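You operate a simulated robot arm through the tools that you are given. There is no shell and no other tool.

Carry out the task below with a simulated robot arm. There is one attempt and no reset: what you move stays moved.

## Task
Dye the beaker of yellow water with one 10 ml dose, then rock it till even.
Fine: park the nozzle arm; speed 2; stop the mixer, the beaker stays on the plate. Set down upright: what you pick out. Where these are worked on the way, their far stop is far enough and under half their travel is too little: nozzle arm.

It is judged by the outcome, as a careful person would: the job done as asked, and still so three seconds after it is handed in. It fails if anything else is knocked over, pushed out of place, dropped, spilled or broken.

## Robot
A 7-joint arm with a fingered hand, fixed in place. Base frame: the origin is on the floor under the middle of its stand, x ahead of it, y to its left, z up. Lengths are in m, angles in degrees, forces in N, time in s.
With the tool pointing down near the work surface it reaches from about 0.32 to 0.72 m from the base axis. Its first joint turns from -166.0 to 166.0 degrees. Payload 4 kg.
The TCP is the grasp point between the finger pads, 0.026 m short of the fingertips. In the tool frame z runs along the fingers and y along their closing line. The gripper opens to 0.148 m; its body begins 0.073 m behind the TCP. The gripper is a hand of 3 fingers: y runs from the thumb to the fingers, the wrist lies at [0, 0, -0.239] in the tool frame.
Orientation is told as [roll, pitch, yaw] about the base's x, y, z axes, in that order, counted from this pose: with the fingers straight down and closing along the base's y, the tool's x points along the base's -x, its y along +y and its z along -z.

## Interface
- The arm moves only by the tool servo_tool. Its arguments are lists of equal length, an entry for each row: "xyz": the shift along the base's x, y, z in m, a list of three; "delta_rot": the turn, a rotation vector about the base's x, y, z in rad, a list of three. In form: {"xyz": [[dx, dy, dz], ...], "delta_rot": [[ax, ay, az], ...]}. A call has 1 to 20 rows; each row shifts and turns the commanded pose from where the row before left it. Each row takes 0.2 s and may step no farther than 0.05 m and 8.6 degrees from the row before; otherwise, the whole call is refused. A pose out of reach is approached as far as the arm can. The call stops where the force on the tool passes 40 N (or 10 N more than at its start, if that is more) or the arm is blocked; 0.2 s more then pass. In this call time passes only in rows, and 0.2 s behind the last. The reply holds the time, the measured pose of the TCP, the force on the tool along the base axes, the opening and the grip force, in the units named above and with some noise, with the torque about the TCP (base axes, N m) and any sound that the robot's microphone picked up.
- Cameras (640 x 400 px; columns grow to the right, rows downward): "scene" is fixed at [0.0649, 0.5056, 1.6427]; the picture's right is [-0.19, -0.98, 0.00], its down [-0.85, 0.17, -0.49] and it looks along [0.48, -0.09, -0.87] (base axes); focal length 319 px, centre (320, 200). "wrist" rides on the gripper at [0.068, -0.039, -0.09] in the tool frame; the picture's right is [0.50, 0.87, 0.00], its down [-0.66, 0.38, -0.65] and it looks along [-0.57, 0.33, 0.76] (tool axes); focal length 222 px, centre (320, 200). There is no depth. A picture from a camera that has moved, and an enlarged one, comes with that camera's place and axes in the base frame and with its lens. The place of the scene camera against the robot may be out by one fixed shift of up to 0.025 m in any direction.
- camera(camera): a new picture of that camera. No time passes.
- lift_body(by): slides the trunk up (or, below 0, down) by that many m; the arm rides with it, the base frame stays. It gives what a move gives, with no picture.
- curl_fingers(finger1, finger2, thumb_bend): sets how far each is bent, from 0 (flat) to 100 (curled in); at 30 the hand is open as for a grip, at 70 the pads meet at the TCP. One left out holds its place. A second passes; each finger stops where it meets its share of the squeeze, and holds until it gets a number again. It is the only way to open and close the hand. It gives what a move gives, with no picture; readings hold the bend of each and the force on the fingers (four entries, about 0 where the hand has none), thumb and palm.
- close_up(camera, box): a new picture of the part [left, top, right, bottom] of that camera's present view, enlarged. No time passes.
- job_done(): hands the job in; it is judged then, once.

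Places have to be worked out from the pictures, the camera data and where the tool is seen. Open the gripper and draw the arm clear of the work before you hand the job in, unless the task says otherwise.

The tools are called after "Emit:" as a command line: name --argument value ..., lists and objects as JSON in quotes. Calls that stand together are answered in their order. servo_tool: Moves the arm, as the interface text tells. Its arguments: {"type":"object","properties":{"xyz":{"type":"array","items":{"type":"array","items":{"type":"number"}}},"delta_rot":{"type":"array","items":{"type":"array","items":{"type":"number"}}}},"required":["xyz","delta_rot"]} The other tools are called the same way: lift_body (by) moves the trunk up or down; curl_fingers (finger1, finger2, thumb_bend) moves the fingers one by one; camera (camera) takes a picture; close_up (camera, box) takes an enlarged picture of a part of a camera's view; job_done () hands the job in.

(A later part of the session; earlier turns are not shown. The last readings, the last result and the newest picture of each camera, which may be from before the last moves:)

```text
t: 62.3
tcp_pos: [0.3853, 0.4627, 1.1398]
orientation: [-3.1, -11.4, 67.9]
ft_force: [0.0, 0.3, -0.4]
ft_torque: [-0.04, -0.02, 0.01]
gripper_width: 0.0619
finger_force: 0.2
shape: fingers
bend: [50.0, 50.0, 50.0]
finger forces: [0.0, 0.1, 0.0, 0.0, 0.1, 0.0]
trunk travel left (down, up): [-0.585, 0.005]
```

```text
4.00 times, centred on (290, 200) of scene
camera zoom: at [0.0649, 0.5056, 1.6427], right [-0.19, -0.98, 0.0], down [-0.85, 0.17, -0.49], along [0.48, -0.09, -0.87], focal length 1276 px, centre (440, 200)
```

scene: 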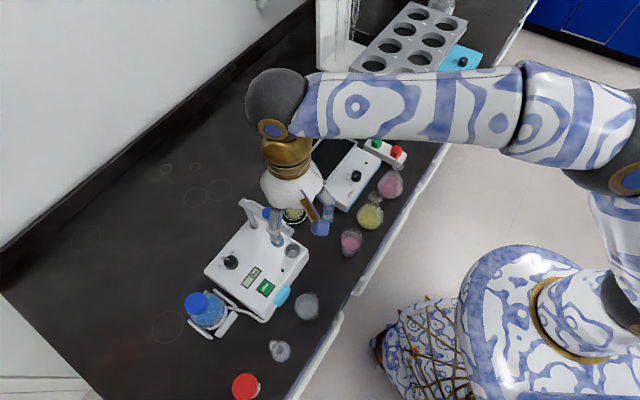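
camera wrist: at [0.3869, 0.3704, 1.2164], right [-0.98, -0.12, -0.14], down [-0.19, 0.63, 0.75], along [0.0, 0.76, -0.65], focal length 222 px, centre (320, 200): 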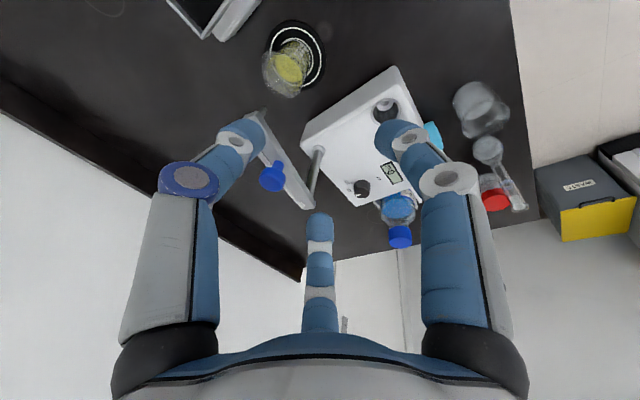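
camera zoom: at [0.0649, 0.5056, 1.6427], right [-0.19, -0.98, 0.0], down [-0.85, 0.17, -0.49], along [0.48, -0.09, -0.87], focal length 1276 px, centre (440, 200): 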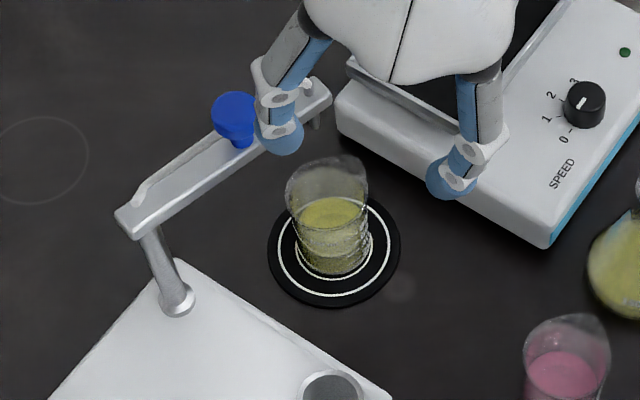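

The nozzle hangs right above the beaker at its far stop. Now I close the fingers to a point for pressing and will move to the DOSE button, which I place at about (0.2485, 0.582, 0.925).

Emit:
curl_fingers --finger1 70 --finger2 70 --thumb_bend 70

Emit:
servo_tool --xyz '[[-0.0274, 0.0238, -0.015], [-0.0274, 0.0238, -0.015], [-0.0274, 0.0238, -0.02], [-0.0274, 0.0238, -0.02], [-0.0274, 0.0238, -0.02]]' --delta_rot '[[-0.0835, 0.0625, 0], [-0.0835, 0.0625, 0], [0, 0, 0], [0, 0, 0], [0, 0, 0]]'

Emit:
camera --camera "wrist"

Emit:
close_up --camera "scene" --box '[170, 200, 330, 320]'

```text
t: 63.3
tcp_pos: [0.3862, 0.4625, 1.1398]
orientation: [-3.0, -11.4, 67.9]
ft_force: [-0.7, 0.4, -0.7]
ft_torque: [0.0, -0.04, 0.0]
gripper_width: 0.0002
finger_force: 0.1
shape: fingers
bend: [69.0, 69.0, 70.0]
finger forces: [0.1, 0.1, 0.1, 0.0, 0.0, 0.0]
trunk travel left (down, up): [-0.585, 0.005]
```

```text
t: 64.5
tcp_pos: [0.2492, 0.5811, 1.0502]
orientation: [0.0, 0.0, 67.5]
ft_force: [-0.5, 0.7, 0.1]
ft_torque: [-0.04, 0.0, -0.01]
gripper_width: 0.0
finger_force: 0.1
shape: fingers
bend: [69.0, 69.0, 70.0]
finger forces: [0.0, 0.0, 0.1, 0.0, 0.1, 0.0]
trunk travel left (down, up): [-0.585, 0.005]
```

```text
taken
camera wrist: at [0.2607, 0.5045, 1.1401], right [-0.99, -0.13, 0.0], down [-0.1, 0.75, 0.65], along [-0.09, 0.65, -0.76], focal length 222 px, centre (320, 200)
```

wrist: 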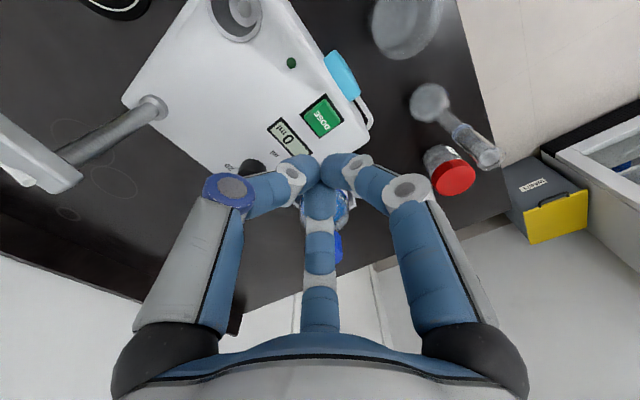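

```text
3.33 times, centred on (250, 260) of scene
camera zoom: at [0.0649, 0.5056, 1.6427], right [-0.19, -0.98, 0.0], down [-0.85, 0.17, -0.49], along [0.48, -0.09, -0.87], focal length 1063 px, centre (553, 0)
```

zoom: 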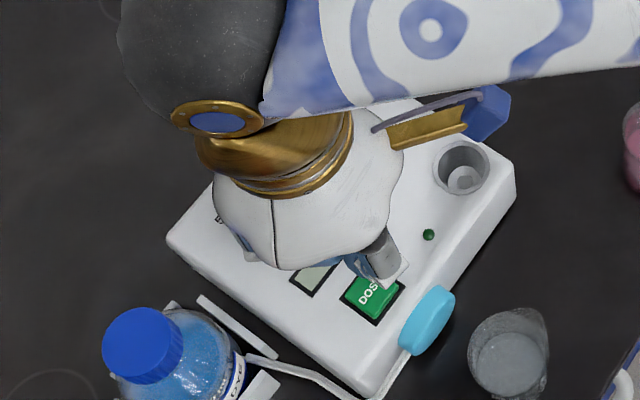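

The DOSE button projects exactly on the tool axis. I descend to just above it.

Emit:
servo_tool --xyz '[[0, 0, -0.03], [0, 0, -0.03], [0, 0, -0.02]]' --delta_rot '[[0, 0, 0], [0, 0, 0], [0, 0, 0]]'

Emit:
camera --camera "wrist"

Emit:
close_up --camera "scene" --box '[200, 240, 328, 320]'

```text
t: 65.3
tcp_pos: [0.2515, 0.5804, 0.9706]
orientation: [0.1, 0.2, 67.5]
ft_force: [0.2, -0.1, -0.1]
ft_torque: [0.05, -0.04, 0.0]
gripper_width: 0.0002
finger_force: 0.0
shape: fingers
bend: [69.0, 69.0, 70.0]
finger forces: [0.1, 0.0, 0.0, 0.0, 0.0, 0.0]
trunk travel left (down, up): [-0.585, 0.005]
```

```text
taken
camera wrist: at [0.2623, 0.5035, 1.0597], right [-0.99, -0.13, 0.0], down [-0.1, 0.75, 0.65], along [-0.09, 0.65, -0.76], focal length 222 px, centre (320, 200)
```

wrist: 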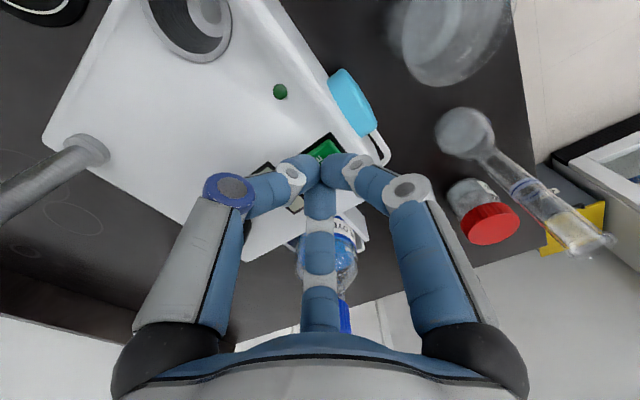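

```text
5.00 times, centred on (264, 280) of scene
camera zoom: at [0.0649, 0.5056, 1.6427], right [-0.19, -0.98, 0.0], down [-0.85, 0.17, -0.49], along [0.48, -0.09, -0.87], focal length 1594 px, centre (600, -200)
```

zoom: 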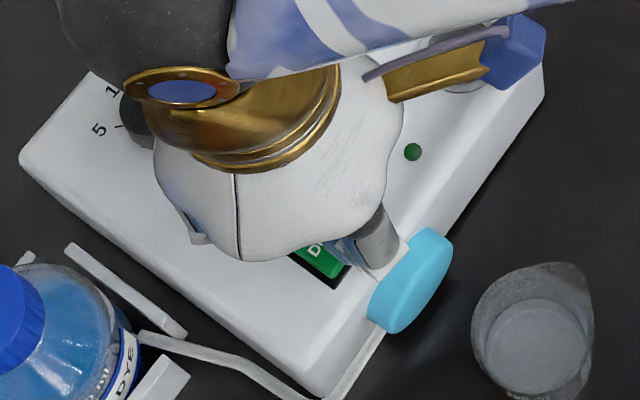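

Fingertips are centred above DOSE with clearance everywhere. I go down in 3 mm steps until I feel the button.

Emit:
servo_tool --xyz '[[-0.002, 0.001, -0.003], [0, 0, -0.003], [0, 0, -0.003], [0, 0, -0.003]]' --delta_rot '[[0, 0, 0], [0, 0, 0], [0, 0, 0], [0, 0, 0]]'

```text
t: 66.3
tcp_pos: [0.2484, 0.5803, 0.9574]
orientation: [0.0, 0.0, 67.6]
ft_force: [-0.2, 0.7, 1.6]
ft_torque: [0.04, 0.02, -0.01]
gripper_width: 0.0001
finger_force: 0.6
shape: fingers
bend: [70.0, 70.0, 70.0]
finger forces: [0.1, 1.3, 0.1, 0.0, 0.1, 0.1]
trunk travel left (down, up): [-0.585, 0.005]
heard: click
```

A click was heard at light contact. I check the display and the beaker before doing anything else.

Emit:
close_up --camera "wrist" --box '[220, 80, 420, 240]'

Emit:
close_up --camera "scene" --box '[240, 150, 340, 230]'

Emit:
close_up --camera "scene" --box '[200, 220, 328, 320]'

```text
2.50 times, centred on (320, 160) of wrist
camera zoom: at [0.2607, 0.5046, 1.0481], right [-0.99, -0.13, 0.0], down [-0.1, 0.75, 0.65], along [-0.09, 0.65, -0.76], focal length 555 px, centre (320, 300)
```

zoom: 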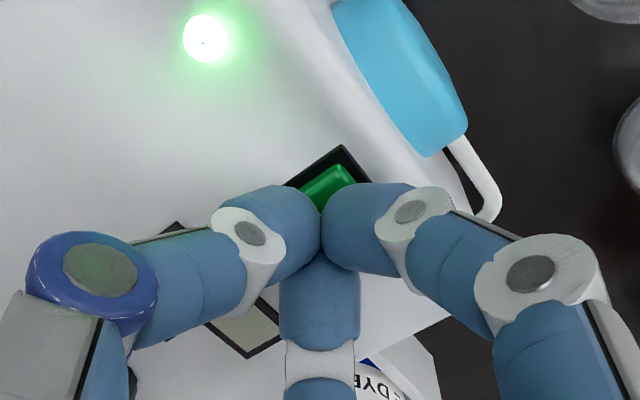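

```text
5.00 times, centred on (290, 190) of scene
camera zoom: at [0.0649, 0.5056, 1.6427], right [-0.19, -0.98, 0.0], down [-0.85, 0.17, -0.49], along [0.48, -0.09, -0.87], focal length 1594 px, centre (470, 250)
```

zoom: 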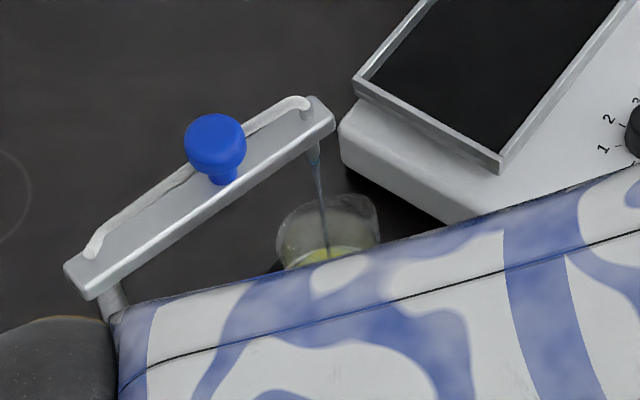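

```text
4.00 times, centred on (264, 270) of scene
camera zoom: at [0.0649, 0.5056, 1.6427], right [-0.19, -0.98, 0.0], down [-0.85, 0.17, -0.49], along [0.48, -0.09, -0.87], focal length 1276 px, centre (544, -80)
```

zoom: 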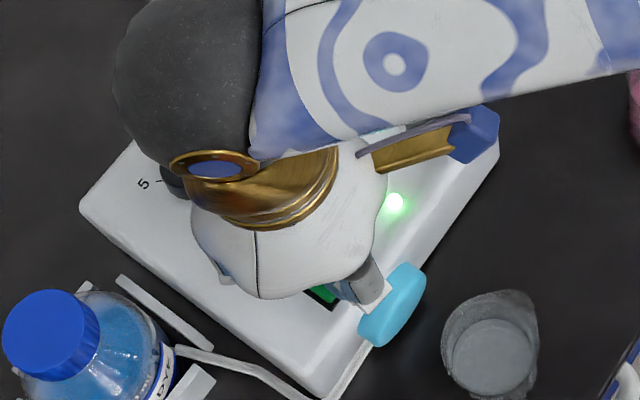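

The LED is lit and a stream is running into the beaker. I lift straight off the button so it is pressed only once.

Emit:
servo_tool --xyz '[[0, 0, 0.015], [0, 0, 0.025], [0, 0, 0.025], [0, 0, 0.025]]' --delta_rot '[[0, 0, 0], [0, 0, 0], [0, 0, 0], [0, 0, 0]]'

Emit:
close_up --camera "wrist" --box '[220, 60, 420, 200]'

Emit:
close_up --camera "scene" --box '[240, 150, 340, 230]'

```text
t: 67.3
tcp_pos: [0.2489, 0.5807, 1.0489]
orientation: [0.1, 0.1, 67.6]
ft_force: [0.1, -0.4, -0.4]
ft_torque: [0.0, 0.0, 0.02]
gripper_width: 0.0003
finger_force: 0.1
shape: fingers
bend: [70.0, 70.0, 70.0]
finger forces: [0.1, 0.0, 0.0, 0.0, 0.1, 0.0]
trunk travel left (down, up): [-0.585, 0.005]
```

```text
2.86 times, centred on (320, 130) of wrist
camera zoom: at [0.2606, 0.5035, 1.1387], right [-0.99, -0.13, 0.0], down [-0.1, 0.75, 0.65], along [-0.09, 0.65, -0.76], focal length 635 px, centre (320, 400)
```

zoom: 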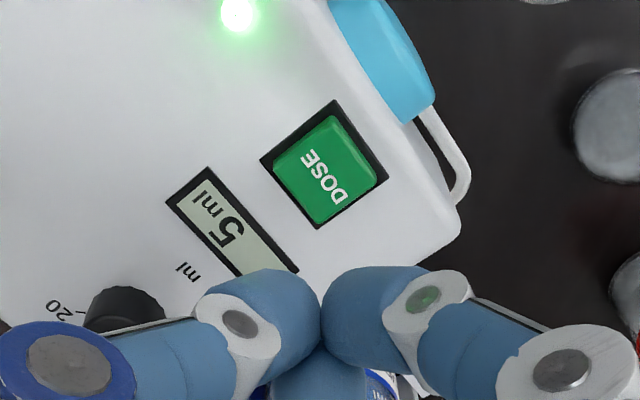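

```text
5.00 times, centred on (290, 190) of scene
camera zoom: at [0.0649, 0.5056, 1.6427], right [-0.19, -0.98, 0.0], down [-0.85, 0.17, -0.49], along [0.48, -0.09, -0.87], focal length 1594 px, centre (470, 250)
```

zoom: 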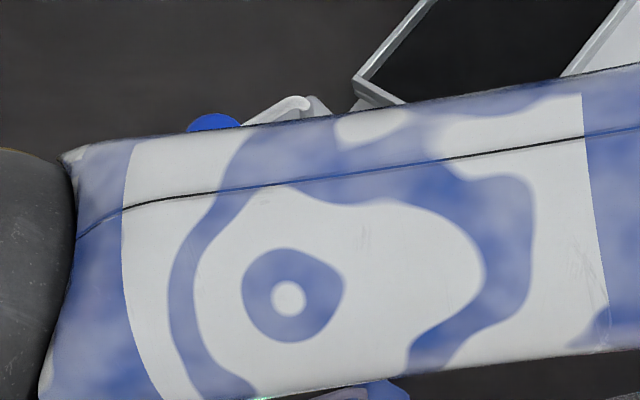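

The display reads 5 ml and the LED is still on. I hold still with empty rows until the dose finishes.

Emit:
servo_tool --xyz '[[0, 0, 0], [0, 0, 0], [0, 0, 0], [0, 0, 0], [0, 0, 0], [0, 0, 0], [0, 0, 0], [0, 0, 0], [0, 0, 0], [0, 0, 0]]' --delta_rot '[[0, 0, 0], [0, 0, 0], [0, 0, 0], [0, 0, 0], [0, 0, 0], [0, 0, 0], [0, 0, 0], [0, 0, 0], [0, 0, 0], [0, 0, 0]]'

Emit:
close_up --camera "wrist" --box '[220, 60, 420, 200]'

```text
t: 69.5
tcp_pos: [0.2477, 0.5809, 1.0496]
orientation: [0.0, 0.2, 67.6]
ft_force: [0.5, -0.1, 0.2]
ft_torque: [0.03, 0.03, -0.02]
gripper_width: 0.0002
finger_force: 0.1
shape: fingers
bend: [70.0, 70.0, 70.0]
finger forces: [0.1, 0.0, 0.0, 0.0, 0.1, 0.0]
trunk travel left (down, up): [-0.585, 0.005]
```

```text
2.86 times, centred on (320, 130) of wrist
camera zoom: at [0.2606, 0.5037, 1.1385], right [-0.99, -0.13, 0.0], down [-0.1, 0.75, 0.65], along [-0.09, 0.65, -0.76], focal length 635 px, centre (320, 400)
```

zoom: 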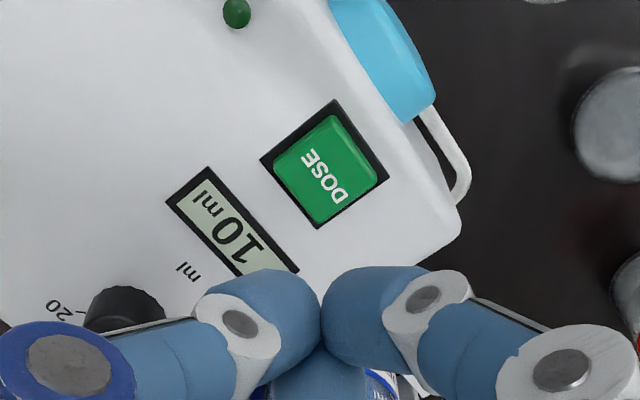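

Exactly 10 ml delivered and the LED is off. I move back away from the unit, re-apply the outward tilt and prepare to bring the nozzle arm home.

Emit:
servo_tool --xyz '[[0.013, -0.02, 0.02], [0.013, -0.02, 0.02], [0.013, -0.02, 0.02], [0.013, -0.02, 0.02], [0.035, -0.02, 0.003], [0.035, -0.02, 0.003], [0, 0, 0], [0, 0, 0], [0, 0, 0]]' --delta_rot '[[0, 0, 0], [0, 0, 0], [0, 0, 0], [0, 0, 0], [0, 0, 0], [0, 0, 0], [0, 0, -0.12], [0.0835, -0.0625, 0], [0.0835, -0.0625, 0]]'

Emit:
curl_fingers --finger1 48 --finger2 48 --thumb_bend 48

Emit:
camera --camera "wrist"

Emit:
close_up --camera "scene" --box '[210, 150, 370, 250]'

```text
t: 71.5
tcp_pos: [0.3689, 0.4617, 1.1347]
orientation: [-1.5, -11.8, 60.8]
ft_force: [0.0, -0.9, -0.1]
ft_torque: [0.0, -0.01, 0.0]
gripper_width: 0.0003
finger_force: 0.1
shape: fingers
bend: [70.0, 70.0, 70.0]
finger forces: [0.1, 0.1, 0.0, 0.0, 0.0, 0.0]
trunk travel left (down, up): [-0.585, 0.005]
```

```text
t: 72.5
tcp_pos: [0.3705, 0.4621, 1.1345]
orientation: [-1.4, -11.6, 60.9]
ft_force: [0.0, -0.4, -0.2]
ft_torque: [0.0, -0.02, 0.0]
gripper_width: 0.0683
finger_force: 0.0
shape: fingers
bend: [48.0, 48.0, 48.0]
finger forces: [0.0, 0.0, 0.1, 0.0, 0.1, 0.0]
trunk travel left (down, up): [-0.585, 0.005]
```

```text
taken
camera wrist: at [0.3615, 0.3702, 1.2093], right [-0.99, 0.0, -0.12], down [-0.1, 0.64, 0.76], along [0.08, 0.77, -0.63], focal length 222 px, centre (320, 200)
```

wrist: 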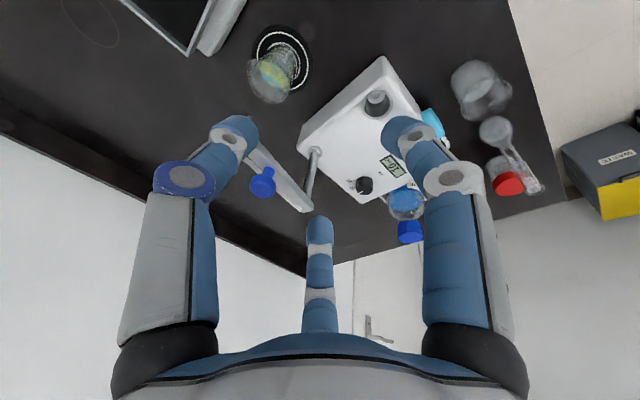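

```text
4.00 times, centred on (290, 200) of scene
camera zoom: at [0.0649, 0.5056, 1.6427], right [-0.19, -0.98, 0.0], down [-0.85, 0.17, -0.49], along [0.48, -0.09, -0.87], focal length 1276 px, centre (440, 200)
```

zoom: 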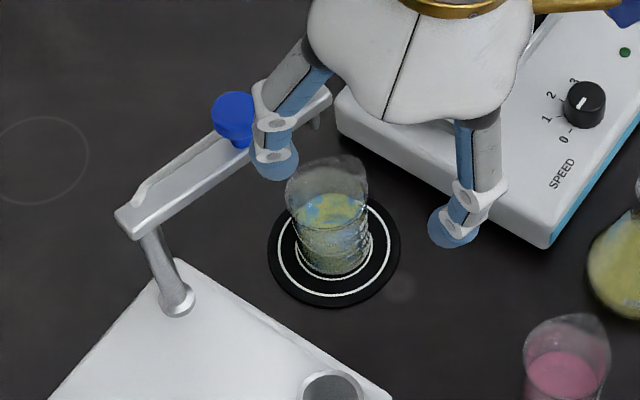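

The beaker now shows blue streaks in the yellow. I move over the knob at the far stop, about (0.438, 0.528), staying above it.

Emit:
servo_tool --xyz '[[0.0225, 0.0218, 0], [0.0225, 0.0218, 0], [0.0225, 0.0218, 0]]' --delta_rot '[[0, 0, 0], [0, 0, 0], [0, 0, 0]]'

Emit:
camera --camera "wrist"

```text
t: 73.3
tcp_pos: [0.44, 0.5279, 1.1335]
orientation: [-1.5, -11.6, 60.9]
ft_force: [-0.6, -0.5, 0.1]
ft_torque: [0.03, 0.02, 0.02]
gripper_width: 0.0681
finger_force: 0.1
shape: fingers
bend: [48.0, 48.0, 48.0]
finger forces: [0.0, 0.0, 0.0, 0.1, 0.1, 0.1]
trunk travel left (down, up): [-0.585, 0.005]
```

```text
taken
camera wrist: at [0.4315, 0.4356, 1.2089], right [-0.99, 0.0, -0.12], down [-0.1, 0.64, 0.76], along [0.08, 0.77, -0.64], focal length 222 px, centre (320, 200)
```

wrist: 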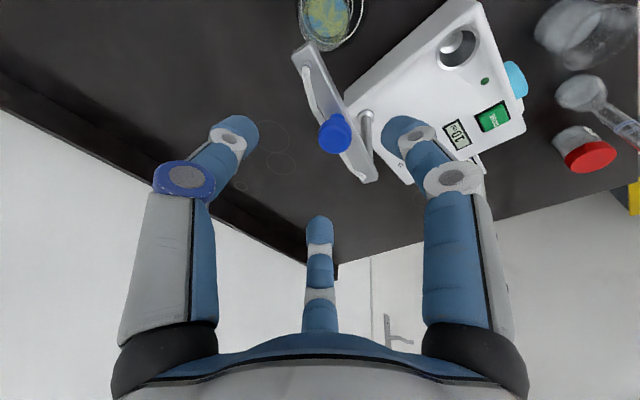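

The knob is at (0.439, 0.531), as expected. I descend around it.

Emit:
servo_tool --xyz '[[-0.001, 0, -0.02], [-0.001, 0, -0.018], [-0.001, 0, -0.0115]]' --delta_rot '[[0, 0, 0], [0, 0, 0], [0, 0, 0]]'

Emit:
camera --camera "wrist"

```text
t: 74.1
tcp_pos: [0.4362, 0.5275, 1.0844]
orientation: [-1.5, -11.7, 60.8]
ft_force: [-0.2, 0.5, -0.2]
ft_torque: [0.03, -0.01, 0.02]
gripper_width: 0.0681
finger_force: 0.1
shape: fingers
bend: [48.0, 48.0, 48.0]
finger forces: [0.0, 0.1, 0.0, 0.0, 0.1, 0.1]
trunk travel left (down, up): [-0.585, 0.005]
```

```text
taken
camera wrist: at [0.4278, 0.4346, 1.1603], right [-0.99, 0.0, -0.12], down [-0.1, 0.64, 0.76], along [0.08, 0.77, -0.63], focal length 222 px, centre (320, 200)
```

wrist: 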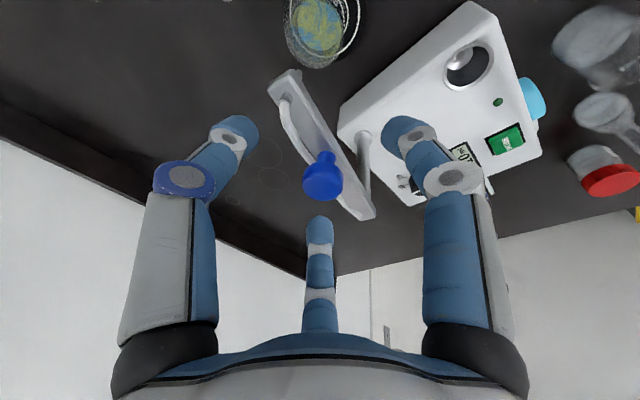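

The knob sits centred among the three fingers. I close the cage to 60 as before.

Emit:
curl_fingers --finger1 56 --finger2 56 --thumb_bend 56

Emit:
curl_fingers --finger1 60 --finger2 60 --thumb_bend 60

Emit:
camera --camera "wrist"

```text
t: 75.1
tcp_pos: [0.4358, 0.5265, 1.085]
orientation: [-1.5, -11.7, 60.9]
ft_force: [0.2, 0.3, 0.0]
ft_torque: [0.03, 0.01, -0.02]
gripper_width: 0.0431
finger_force: 0.0
shape: fingers
bend: [56.0, 56.0, 56.0]
finger forces: [0.0, 0.0, 0.0, 0.0, 0.1, 0.0]
trunk travel left (down, up): [-0.585, 0.005]
```

```text
t: 76.1
tcp_pos: [0.4364, 0.527, 1.0845]
orientation: [-1.5, -11.7, 60.8]
ft_force: [-0.8, -0.6, 0.1]
ft_torque: [-0.02, -0.03, 0.0]
gripper_width: 0.0303
finger_force: 0.0
shape: fingers
bend: [60.0, 60.0, 60.0]
finger forces: [0.0, 0.1, 0.1, 0.0, 0.1, 0.0]
trunk travel left (down, up): [-0.585, 0.005]
```

```text
taken
camera wrist: at [0.4278, 0.4345, 1.1604], right [-0.99, 0.0, -0.12], down [-0.1, 0.64, 0.76], along [0.08, 0.77, -0.63], focal length 222 px, centre (320, 200)
```

wrist: 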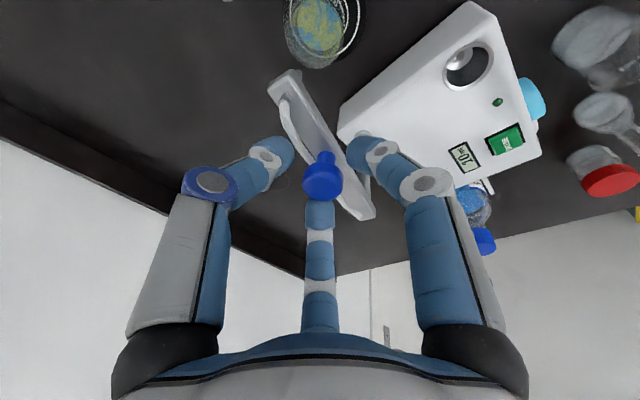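

Caged again. I reverse the arc, first six rows.

Emit:
servo_tool --xyz '[[-0.0069, -0.0033, 0], [-0.0072, -0.0025, 0], [-0.0075, -0.0018, 0], [-0.0076, -0.0009, 0], [-0.0076, -0.0001, 0], [-0.0076, 0.0007, 0]]' --delta_rot '[[0.0135, 0.018, -0.1058], [0.0135, 0.018, -0.1058], [0.0135, 0.018, -0.1058], [0.0135, 0.018, -0.1058], [0.0135, 0.018, -0.1058], [0.0135, 0.018, -0.1058]]'

Emit:
camera --camera "wrist"

Emit:
close_up --camera "scene" --box '[210, 150, 370, 250]'

```text
t: 77.5
tcp_pos: [0.3907, 0.5191, 1.0833]
orientation: [6.1, -10.2, 22.8]
ft_force: [0.1, 1.3, 0.3]
ft_torque: [0.01, 0.0, 0.02]
gripper_width: 0.03
finger_force: 0.7
shape: fingers
bend: [60.0, 59.0, 60.0]
finger forces: [0.1, 1.1, 0.1, 0.0, 0.0, 0.0]
trunk travel left (down, up): [-0.585, 0.005]
```

```text
taken
camera wrist: at [0.3354, 0.4423, 1.1561], right [-0.8, 0.6, 0.0], down [0.36, 0.49, 0.8], along [0.47, 0.64, -0.61], focal length 222 px, centre (320, 200)
```

wrist: 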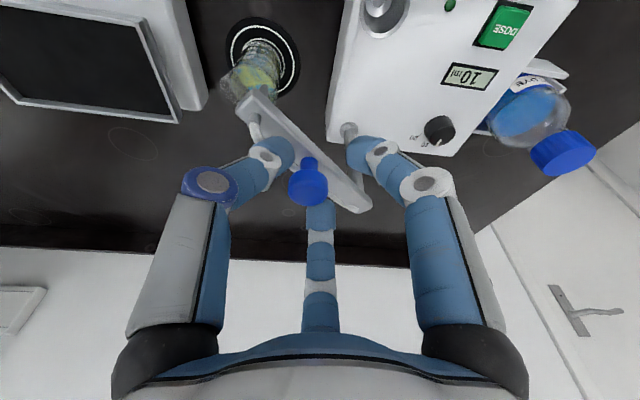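

```text
4.00 times, centred on (290, 200) of scene
camera zoom: at [0.0649, 0.5056, 1.6427], right [-0.19, -0.98, 0.0], down [-0.85, 0.17, -0.49], along [0.48, -0.09, -0.87], focal length 1276 px, centre (440, 200)
```

zoom: 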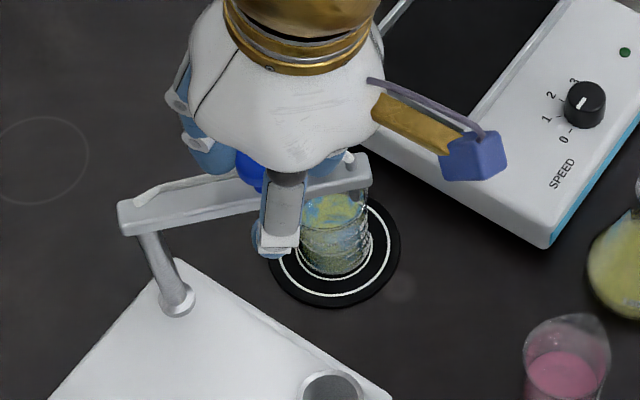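

The nozzle arm follows with a little lag. I continue the arc back to the park side.

Emit:
servo_tool --xyz '[[-0.0075, 0.0015, 0], [-0.0073, 0.0023, 0], [-0.007, 0.0031, 0], [-0.0066, 0.0038, 0], [-0.0062, 0.0046, 0], [-0.0056, 0.0051, 0]]' --delta_rot '[[0.0135, 0.018, -0.1058], [0.0135, 0.018, -0.1058], [0.0135, 0.018, -0.1058], [0.0135, 0.018, -0.1058], [0.0135, 0.018, -0.1058], [0.0135, 0.018, -0.1058]]'

Emit:
camera --camera "wrist"

Emit:
close_up --camera "scene" --box '[210, 170, 338, 250]'

```text
t: 78.9
tcp_pos: [0.3513, 0.5406, 1.0831]
orientation: [11.1, -4.5, -14.3]
ft_force: [0.3, 0.1, -0.3]
ft_torque: [-0.01, -0.02, 0.06]
gripper_width: 0.0301
finger_force: 0.3
shape: fingers
bend: [60.0, 59.0, 60.0]
finger forces: [0.0, 0.5, 0.1, 0.0, 0.1, 0.0]
trunk travel left (down, up): [-0.585, 0.005]
```

```text
taken
camera wrist: at [0.2672, 0.5037, 1.1585], right [-0.29, 0.95, 0.13], down [0.64, 0.09, 0.76], along [0.71, 0.3, -0.63], focal length 222 px, centre (320, 200)
```

wrist: 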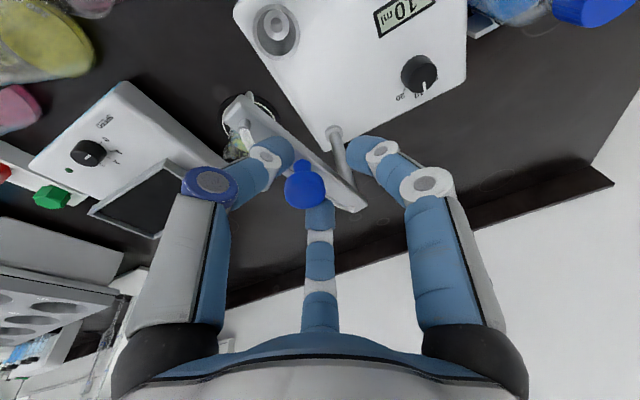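

```text
5.00 times, centred on (274, 210) of scene
camera zoom: at [0.0649, 0.5056, 1.6427], right [-0.19, -0.98, 0.0], down [-0.85, 0.17, -0.49], along [0.48, -0.09, -0.87], focal length 1594 px, centre (550, 150)
```

zoom: 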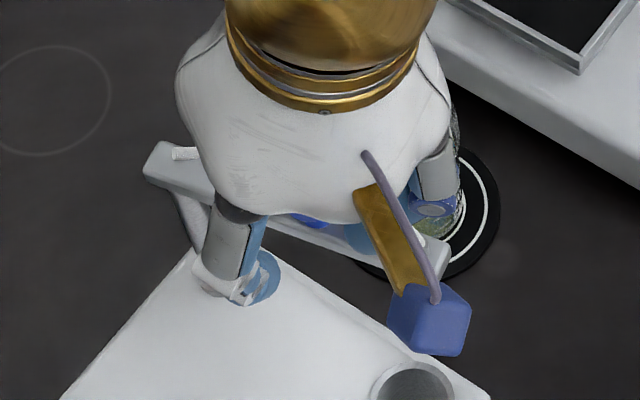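

The arm lags the cage: its tip is still some 14 degrees short of the park position over the cup. I carry on tangentially by small steps, watching the force.

Emit:
servo_tool --xyz '[[-0.0045, 0.0038, 0], [-0.0045, 0.0038, 0], [-0.0043, 0.004, 0]]' --delta_rot '[[0, 0, 0], [0, 0, 0], [0, 0, 0]]'

Emit:
camera --camera "wrist"

Emit:
close_up --camera "scene" --box '[210, 170, 338, 250]'

```text
t: 79.7
tcp_pos: [0.3381, 0.5523, 1.0846]
orientation: [11.1, -4.4, -14.0]
ft_force: [0.6, 0.0, -1.1]
ft_torque: [0.0, -0.02, -0.03]
gripper_width: 0.0299
finger_force: 0.1
shape: fingers
bend: [60.0, 59.0, 60.0]
finger forces: [0.0, 0.4, 0.0, 0.1, 0.0, 0.0]
trunk travel left (down, up): [-0.585, 0.005]
```

```text
taken
camera wrist: at [0.2538, 0.5156, 1.1594], right [-0.29, 0.95, 0.13], down [0.64, 0.09, 0.76], along [0.71, 0.3, -0.63], focal length 222 px, centre (320, 200)
```

wrist: 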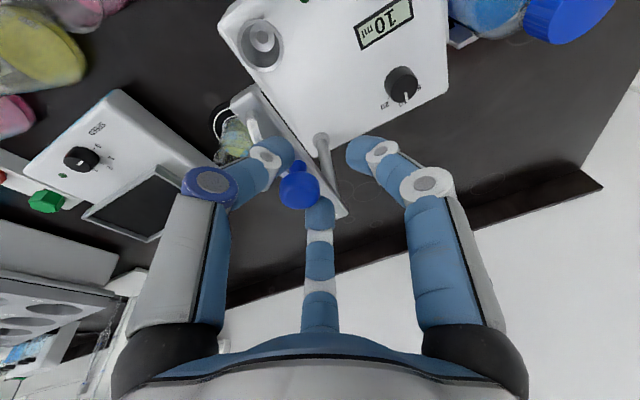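

```text
5.00 times, centred on (274, 210) of scene
camera zoom: at [0.0649, 0.5056, 1.6427], right [-0.19, -0.98, 0.0], down [-0.85, 0.17, -0.49], along [0.48, -0.09, -0.87], focal length 1594 px, centre (550, 150)
```

zoom: 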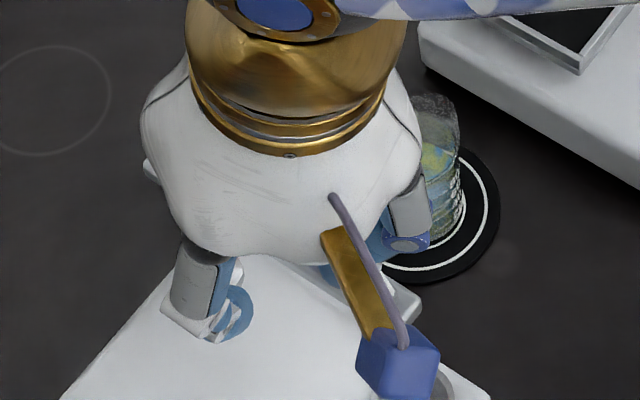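

The knob is now at about (0.353, 0.544), almost its original place. I push a little more to feel the park stop.

Emit:
servo_tool --xyz '[[-0.0028, 0.0026, 0], [-0.0028, 0.0028, 0]]' --delta_rot '[[0, 0, 0], [0, 0, 0]]'

Emit:
camera --camera "wrist"

```text
t: 80.3
tcp_pos: [0.3327, 0.5556, 1.0845]
orientation: [11.1, -4.5, -14.0]
ft_force: [-0.4, 0.2, -0.6]
ft_torque: [0.03, 0.02, -0.01]
gripper_width: 0.0301
finger_force: 0.1
shape: fingers
bend: [60.0, 60.0, 60.0]
finger forces: [0.1, 0.0, 0.0, 0.0, 0.0, 0.0]
trunk travel left (down, up): [-0.585, 0.005]
```

```text
taken
camera wrist: at [0.2484, 0.5208, 1.1596], right [-0.29, 0.95, 0.13], down [0.64, 0.09, 0.76], along [0.71, 0.3, -0.63], focal length 222 px, centre (320, 200)
```

wrist: 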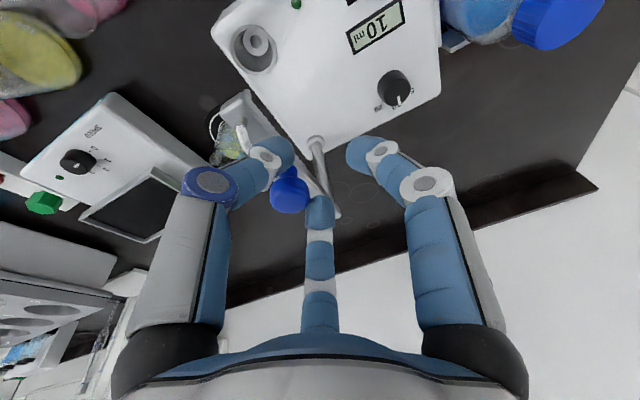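

The knob has slipped to the open gap of the cage and stays at (0.352, 0.545). I rise clear and compare the arm's position with its original one.

Emit:
servo_tool --xyz '[[0, 0, 0.02], [0, 0, 0.02], [-0.02, -0.03, 0.01], [-0.02, -0.03, 0.005], [-0.02, -0.03, 0]]' --delta_rot '[[0, 0, 0], [0, 0, 0], [0, 0, 0], [0, 0, 0], [0, 0, 0]]'

Emit:
close_up --camera "scene" --box '[230, 185, 326, 260]'

Emit:
camera --camera "wrist"

```text
t: 81.5
tcp_pos: [0.2733, 0.467, 1.1427]
orientation: [11.1, -4.5, -14.1]
ft_force: [-0.8, 0.3, -0.6]
ft_torque: [0.04, 0.0, 0.02]
gripper_width: 0.03
finger_force: 0.0
shape: fingers
bend: [60.0, 60.0, 60.0]
finger forces: [0.0, 0.1, 0.0, 0.1, 0.0, 0.0]
trunk travel left (down, up): [-0.585, 0.005]
```

```text
5.33 times, centred on (278, 222) of scene
camera zoom: at [0.0649, 0.5056, 1.6427], right [-0.19, -0.98, 0.0], down [-0.85, 0.17, -0.49], along [0.48, -0.09, -0.87], focal length 1701 px, centre (544, 80)
```

zoom: 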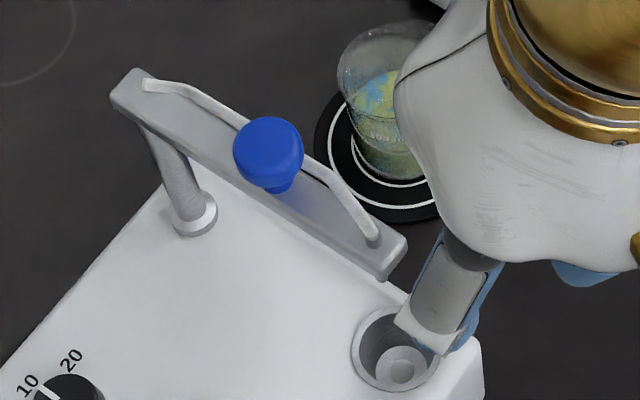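

```text
taken
camera wrist: at [0.1893, 0.4318, 1.2166], right [-0.29, 0.95, 0.13], down [0.64, 0.09, 0.76], along [0.71, 0.3, -0.63], focal length 222 px, centre (320, 200)
```

wrist: 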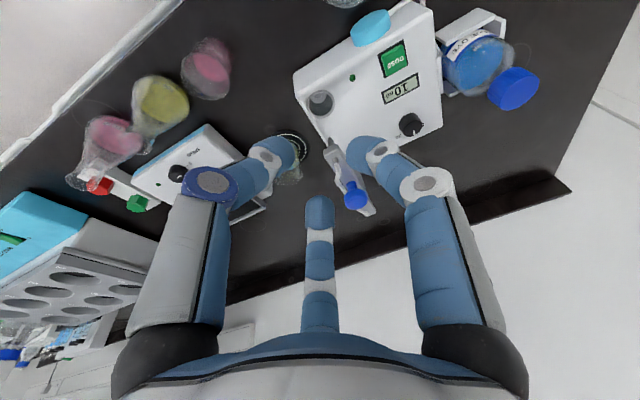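

The nozzle arm is back exactly at its original park position over the drip cup. Next I open the fingers, untilt, and go back above the beaker on the pad, staying low enough to avoid the stretch limit.

Emit:
curl_fingers --finger1 46 --finger2 46 --thumb_bend 46

Emit:
servo_tool --xyz '[[0, -0.015, 0], [0, -0.015, 0], [0.032, -0.002, -0.02], [0.032, -0.002, -0.02], [0.032, -0.002, -0.02], [0.032, -0.002, -0.02], [0.0205, 0.021, -0.02], [0.0205, 0.021, -0.02], [0.0205, 0.021, -0.02]]' --delta_rot '[[-0.0835, 0.0625, 0], [-0.0835, 0.0625, 0], [0, 0, -0.1265], [0, 0, -0.1265], [0, 0, -0.1265], [0, 0, -0.1265], [0, 0, 0], [0, 0, 0], [0, 0, 0]]'

Emit:
camera --camera "wrist"

Emit:
camera --camera "scene"

```text
t: 82.5
tcp_pos: [0.2733, 0.4688, 1.1419]
orientation: [11.1, -4.5, -14.1]
ft_force: [-1.0, -0.2, -0.4]
ft_torque: [0.01, 0.01, 0.03]
gripper_width: 0.0751
finger_force: 0.1
shape: fingers
bend: [46.0, 46.0, 46.0]
finger forces: [0.0, 0.0, 0.0, 0.0, 0.0, 0.1]
trunk travel left (down, up): [-0.585, 0.005]
```

```text
t: 84.5
tcp_pos: [0.465, 0.4939, 0.9996]
orientation: [0.1, 0.2, -42.7]
ft_force: [-0.1, -0.4, 1.1]
ft_torque: [-0.02, 0.02, 0.0]
gripper_width: 0.075
finger_force: 0.0
shape: fingers
bend: [46.0, 46.0, 46.0]
finger forces: [0.1, 0.1, 0.1, 0.0, 0.0, 0.0]
trunk travel left (down, up): [-0.585, 0.005]
```

```text
taken
camera wrist: at [0.3894, 0.5097, 1.0896], right [0.22, 0.98, 0.0], down [0.74, -0.17, 0.65], along [0.64, -0.14, -0.76], focal length 222 px, centre (320, 200)
```

wrist: 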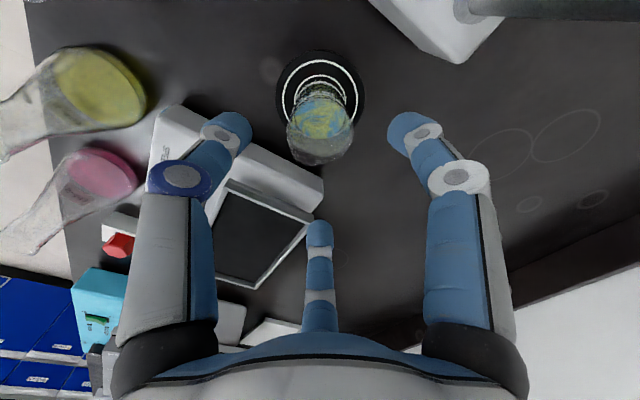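

```text
taken
```

scene: 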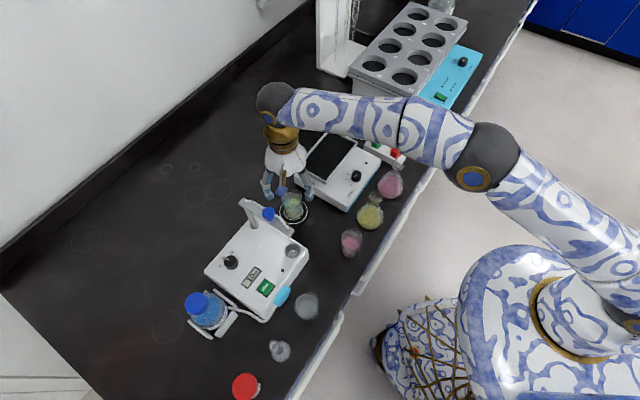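

Emit:
close_up --camera "wrist" --box '[240, 40, 400, 180]'

Emit:
close_up --camera "wrist" --box '[80, 90, 340, 310]'

```text
2.86 times, centred on (320, 110) of wrist
camera zoom: at [0.3894, 0.5097, 1.0896], right [0.22, 0.98, 0.0], down [0.74, -0.17, 0.65], along [0.64, -0.14, -0.76], focal length 635 px, centre (320, 457)
```

zoom: 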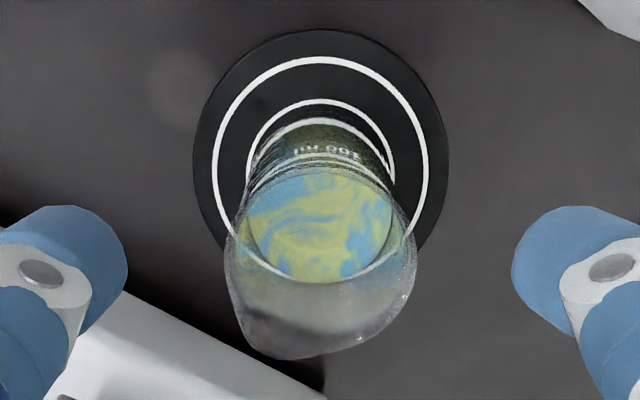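

```text
1.82 times, centred on (210, 200) of wrist
camera zoom: at [0.3894, 0.5097, 1.0896], right [0.22, 0.98, 0.0], down [0.74, -0.17, 0.65], along [0.64, -0.14, -0.76], focal length 404 px, centre (520, 200)
```

zoom: 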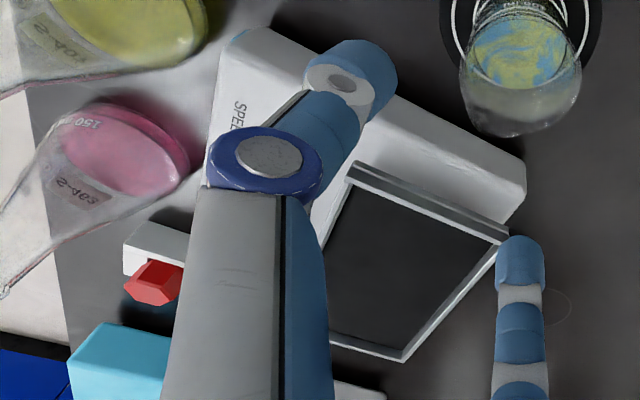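

The beaker is centred under the hand. I descend to TCP z 0.899, a little higher on the glass than before.

Emit:
servo_tool --xyz '[[0, 0, -0.03], [0, 0, -0.03], [0, 0, -0.025], [0, 0, -0.0155]]' --delta_rot '[[0, 0, 0], [0, 0, 0], [0, 0, 0], [0, 0, 0]]'

Emit:
camera --camera "wrist"

```text
t: 85.5
tcp_pos: [0.4627, 0.4903, 0.8999]
orientation: [0.0, 0.2, -42.6]
ft_force: [-0.1, 0.3, -0.2]
ft_torque: [-0.02, -0.02, 0.02]
gripper_width: 0.0752
finger_force: 0.1
shape: fingers
bend: [46.0, 46.0, 46.0]
finger forces: [0.0, 0.1, 0.1, 0.1, 0.1, 0.0]
trunk travel left (down, up): [-0.585, 0.005]
```

```text
taken
camera wrist: at [0.3882, 0.5086, 0.9894], right [0.22, 0.98, 0.0], down [0.74, -0.17, 0.65], along [0.64, -0.14, -0.76], focal length 222 px, centre (320, 200)
```

wrist: 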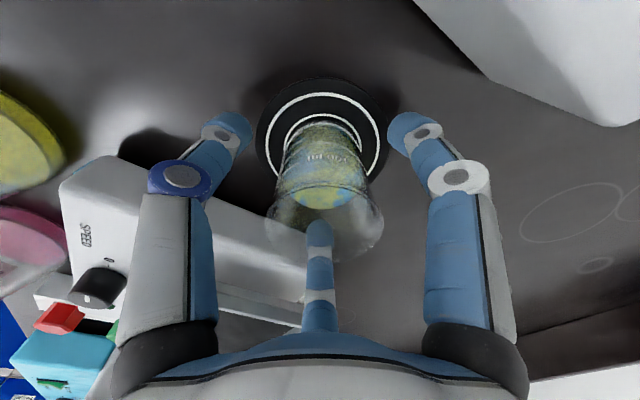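

Beaker centred between all fingers. I close in steps: 53, then firm.

Emit:
curl_fingers --finger1 53 --finger2 53 --thumb_bend 53

Emit:
curl_fingers --finger1 64 --finger2 64 --thumb_bend 64

Emit:
camera --camera "wrist"

```text
t: 86.5
tcp_pos: [0.4623, 0.4914, 0.8998]
orientation: [0.1, 0.2, -42.5]
ft_force: [-1.0, -0.4, 0.6]
ft_torque: [-0.03, -0.02, 0.04]
gripper_width: 0.0527
finger_force: 0.2
shape: fingers
bend: [53.0, 53.0, 53.0]
finger forces: [0.1, 0.0, 0.1, 0.0, 0.0, 0.0]
trunk travel left (down, up): [-0.585, 0.005]
```

```text
t: 87.5
tcp_pos: [0.4633, 0.4914, 0.8997]
orientation: [0.0, 0.2, -42.5]
ft_force: [-1.4, -0.5, 0.7]
ft_torque: [-0.01, 0.0, -0.05]
gripper_width: 0.0386
finger_force: 10.0
shape: fingers
bend: [57.0, 58.0, 59.0]
finger forces: [6.2, 5.1, 0.0, 0.0, 7.1, 0.0]
trunk travel left (down, up): [-0.585, 0.005]
```

```text
taken
camera wrist: at [0.3883, 0.5084, 0.9897], right [0.22, 0.98, 0.0], down [0.74, -0.17, 0.65], along [0.64, -0.14, -0.76], focal length 222 px, centre (320, 200)
```

wrist: 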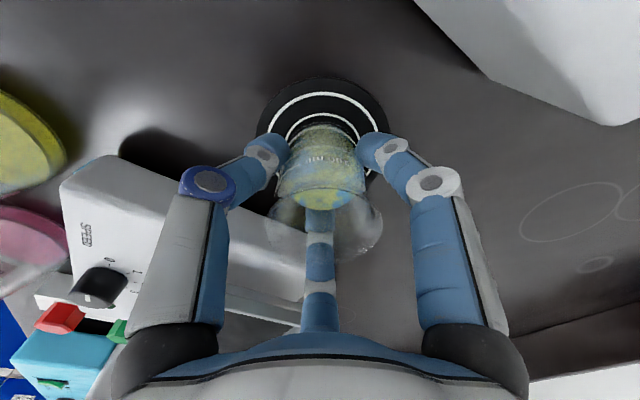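

Firm grip on all three fingers. I lift slowly to about 1.003.

Emit:
servo_tool --xyz '[[0, 0, 0.012], [0, 0, 0.02], [0, 0, 0.024], [0, 0, 0.024], [0, 0, 0.024]]' --delta_rot '[[0, 0, 0], [0, 0, 0], [0, 0, 0], [0, 0, 0], [0, 0, 0]]'

Emit:
camera --camera "wrist"

Emit:
camera --camera "scene"

```text
t: 88.7
tcp_pos: [0.462, 0.492, 1.0017]
orientation: [0.0, 0.2, -42.5]
ft_force: [0.0, -0.2, -0.8]
ft_torque: [-0.01, 0.01, 0.0]
gripper_width: 0.0385
finger_force: 8.9
shape: fingers
bend: [57.0, 58.0, 59.0]
finger forces: [6.4, 5.1, 0.1, 0.0, 7.0, 0.0]
trunk travel left (down, up): [-0.585, 0.005]
```

```text
taken
camera wrist: at [0.3871, 0.509, 1.0923], right [0.22, 0.98, 0.0], down [0.74, -0.17, 0.65], along [0.64, -0.14, -0.76], focal length 222 px, centre (320, 200)
```

wrist: 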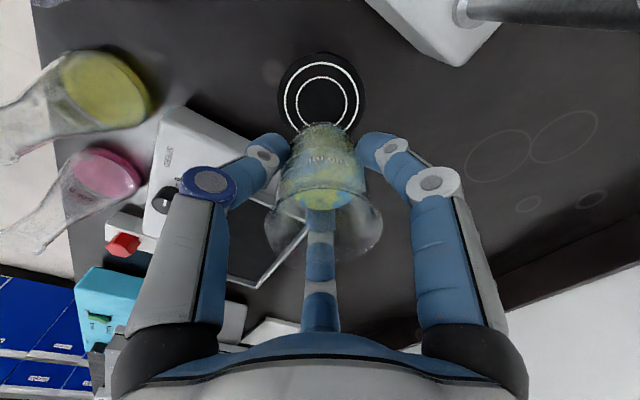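

```text
taken
```

scene: 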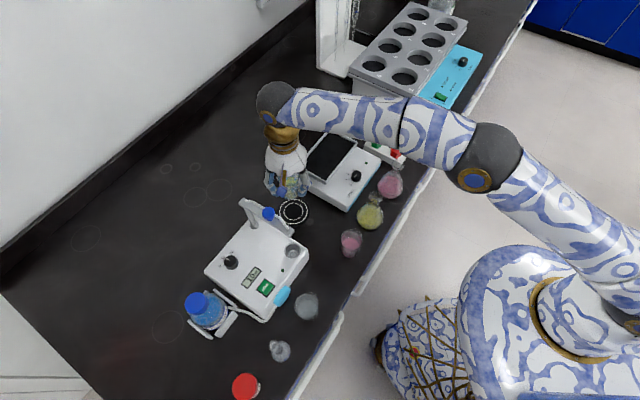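

The beaker is up and level. I carry it toward the rocker plate in modest steps.

Emit:
servo_tool --xyz '[[0.017, -0.0155, 0], [0.017, -0.0155, 0], [0.017, -0.0155, 0], [0.017, -0.0155, 0]]' --delta_rot '[[0, 0, 0], [0, 0, 0], [0, 0, 0], [0, 0, 0]]'

Emit:
camera --camera "wrist"

Emit:
close_up --camera "scene" --box '[270, 110, 430, 210]'

```text
t: 89.7
tcp_pos: [0.5309, 0.4284, 1.0036]
orientation: [0.0, 0.1, -42.6]
ft_force: [-0.4, 0.9, -1.1]
ft_torque: [0.03, 0.01, 0.0]
gripper_width: 0.0386
finger_force: 9.4
shape: fingers
bend: [57.0, 58.0, 59.0]
finger forces: [6.3, 5.1, 0.0, 0.2, 6.9, 0.0]
trunk travel left (down, up): [-0.585, 0.005]
```

```text
taken
camera wrist: at [0.4549, 0.4453, 1.0927], right [0.22, 0.98, 0.0], down [0.74, -0.17, 0.65], along [0.64, -0.14, -0.76], focal length 222 px, centre (320, 200)
```

wrist: 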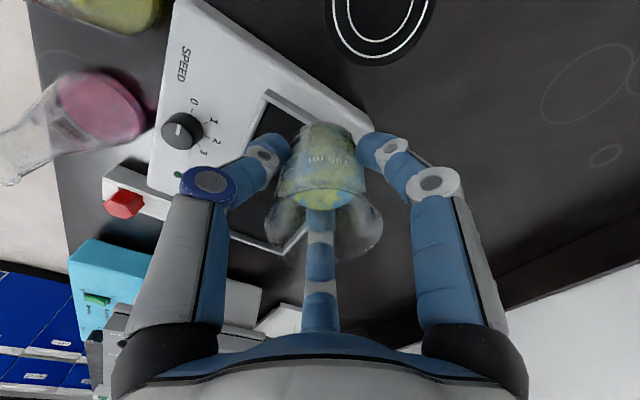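

```text
4.00 times, centred on (350, 160) of scene
camera zoom: at [0.0649, 0.5056, 1.6427], right [-0.19, -0.98, 0.0], down [-0.85, 0.17, -0.49], along [0.48, -0.09, -0.87], focal length 1276 px, centre (200, 360)
```

zoom: 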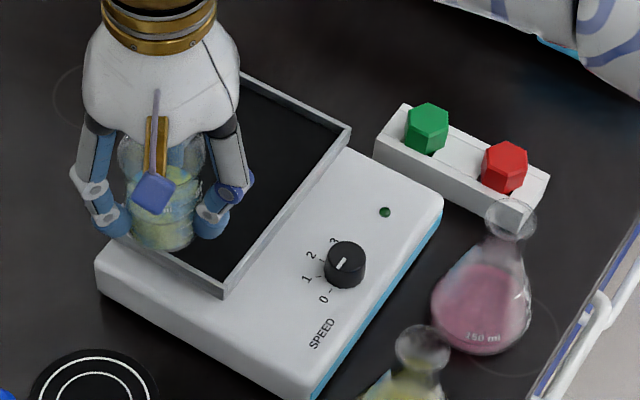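

The plate centre works out to about (0.580, 0.377). I move over it at the same height.

Emit:
servo_tool --xyz '[[0.0163, -0.017, 0], [0.0163, -0.017, 0], [0.0163, -0.017, 0]]' --delta_rot '[[0, 0, 0], [0, 0, 0], [0, 0, 0]]'

Emit:
camera --camera "wrist"

Emit:
close_up --camera "scene" --box '[270, 110, 430, 210]'

```text
t: 90.5
tcp_pos: [0.5809, 0.3771, 1.0031]
orientation: [0.0, 0.1, -42.6]
ft_force: [0.4, 1.0, -1.4]
ft_torque: [0.01, -0.02, 0.02]
gripper_width: 0.0387
finger_force: 9.2
shape: fingers
bend: [57.0, 58.0, 59.0]
finger forces: [6.4, 5.0, 0.1, 0.0, 6.9, 0.1]
trunk travel left (down, up): [-0.585, 0.005]
```

```text
taken
camera wrist: at [0.5047, 0.3944, 1.0942], right [0.22, 0.98, 0.0], down [0.74, -0.17, 0.65], along [0.64, -0.14, -0.76], focal length 222 px, centre (320, 200)
```

wrist: 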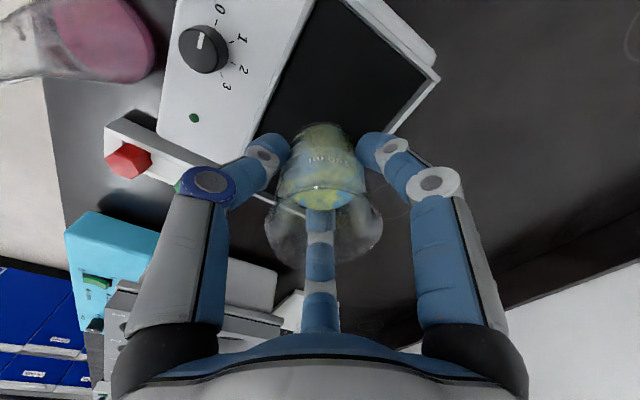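

```text
4.00 times, centred on (350, 160) of scene
camera zoom: at [0.0649, 0.5056, 1.6427], right [-0.19, -0.98, 0.0], down [-0.85, 0.17, -0.49], along [0.48, -0.09, -0.87], focal length 1276 px, centre (200, 360)
```

zoom: 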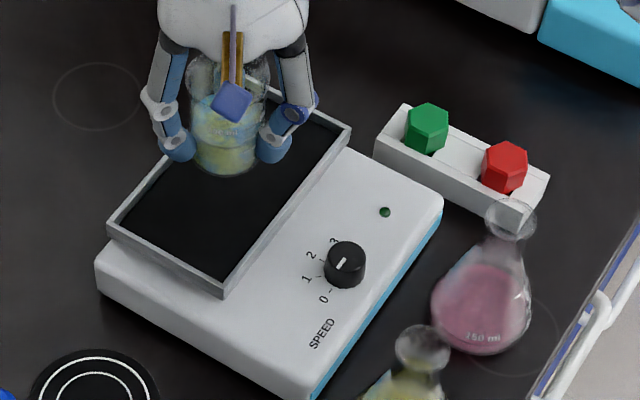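

The beaker is over the middle of the plate. I lower it, first quickly by 2 cm, then in small steps until contact.

Emit:
servo_tool --xyz '[[0, 0, -0.012], [0, 0, -0.008], [0, 0, -0.003], [0, 0, -0.003]]' --delta_rot '[[0, 0, 0], [0, 0, 0], [0, 0, 0], [0, 0, 0]]'

```text
t: 91.5
tcp_pos: [0.5785, 0.3781, 0.9782]
orientation: [0.1, 0.3, -42.7]
ft_force: [0.0, 0.9, -1.8]
ft_torque: [0.02, -0.02, -0.01]
gripper_width: 0.0386
finger_force: 9.2
shape: fingers
bend: [57.0, 58.0, 59.0]
finger forces: [6.2, 5.0, 0.1, 0.0, 6.9, 0.0]
trunk travel left (down, up): [-0.585, 0.005]
```

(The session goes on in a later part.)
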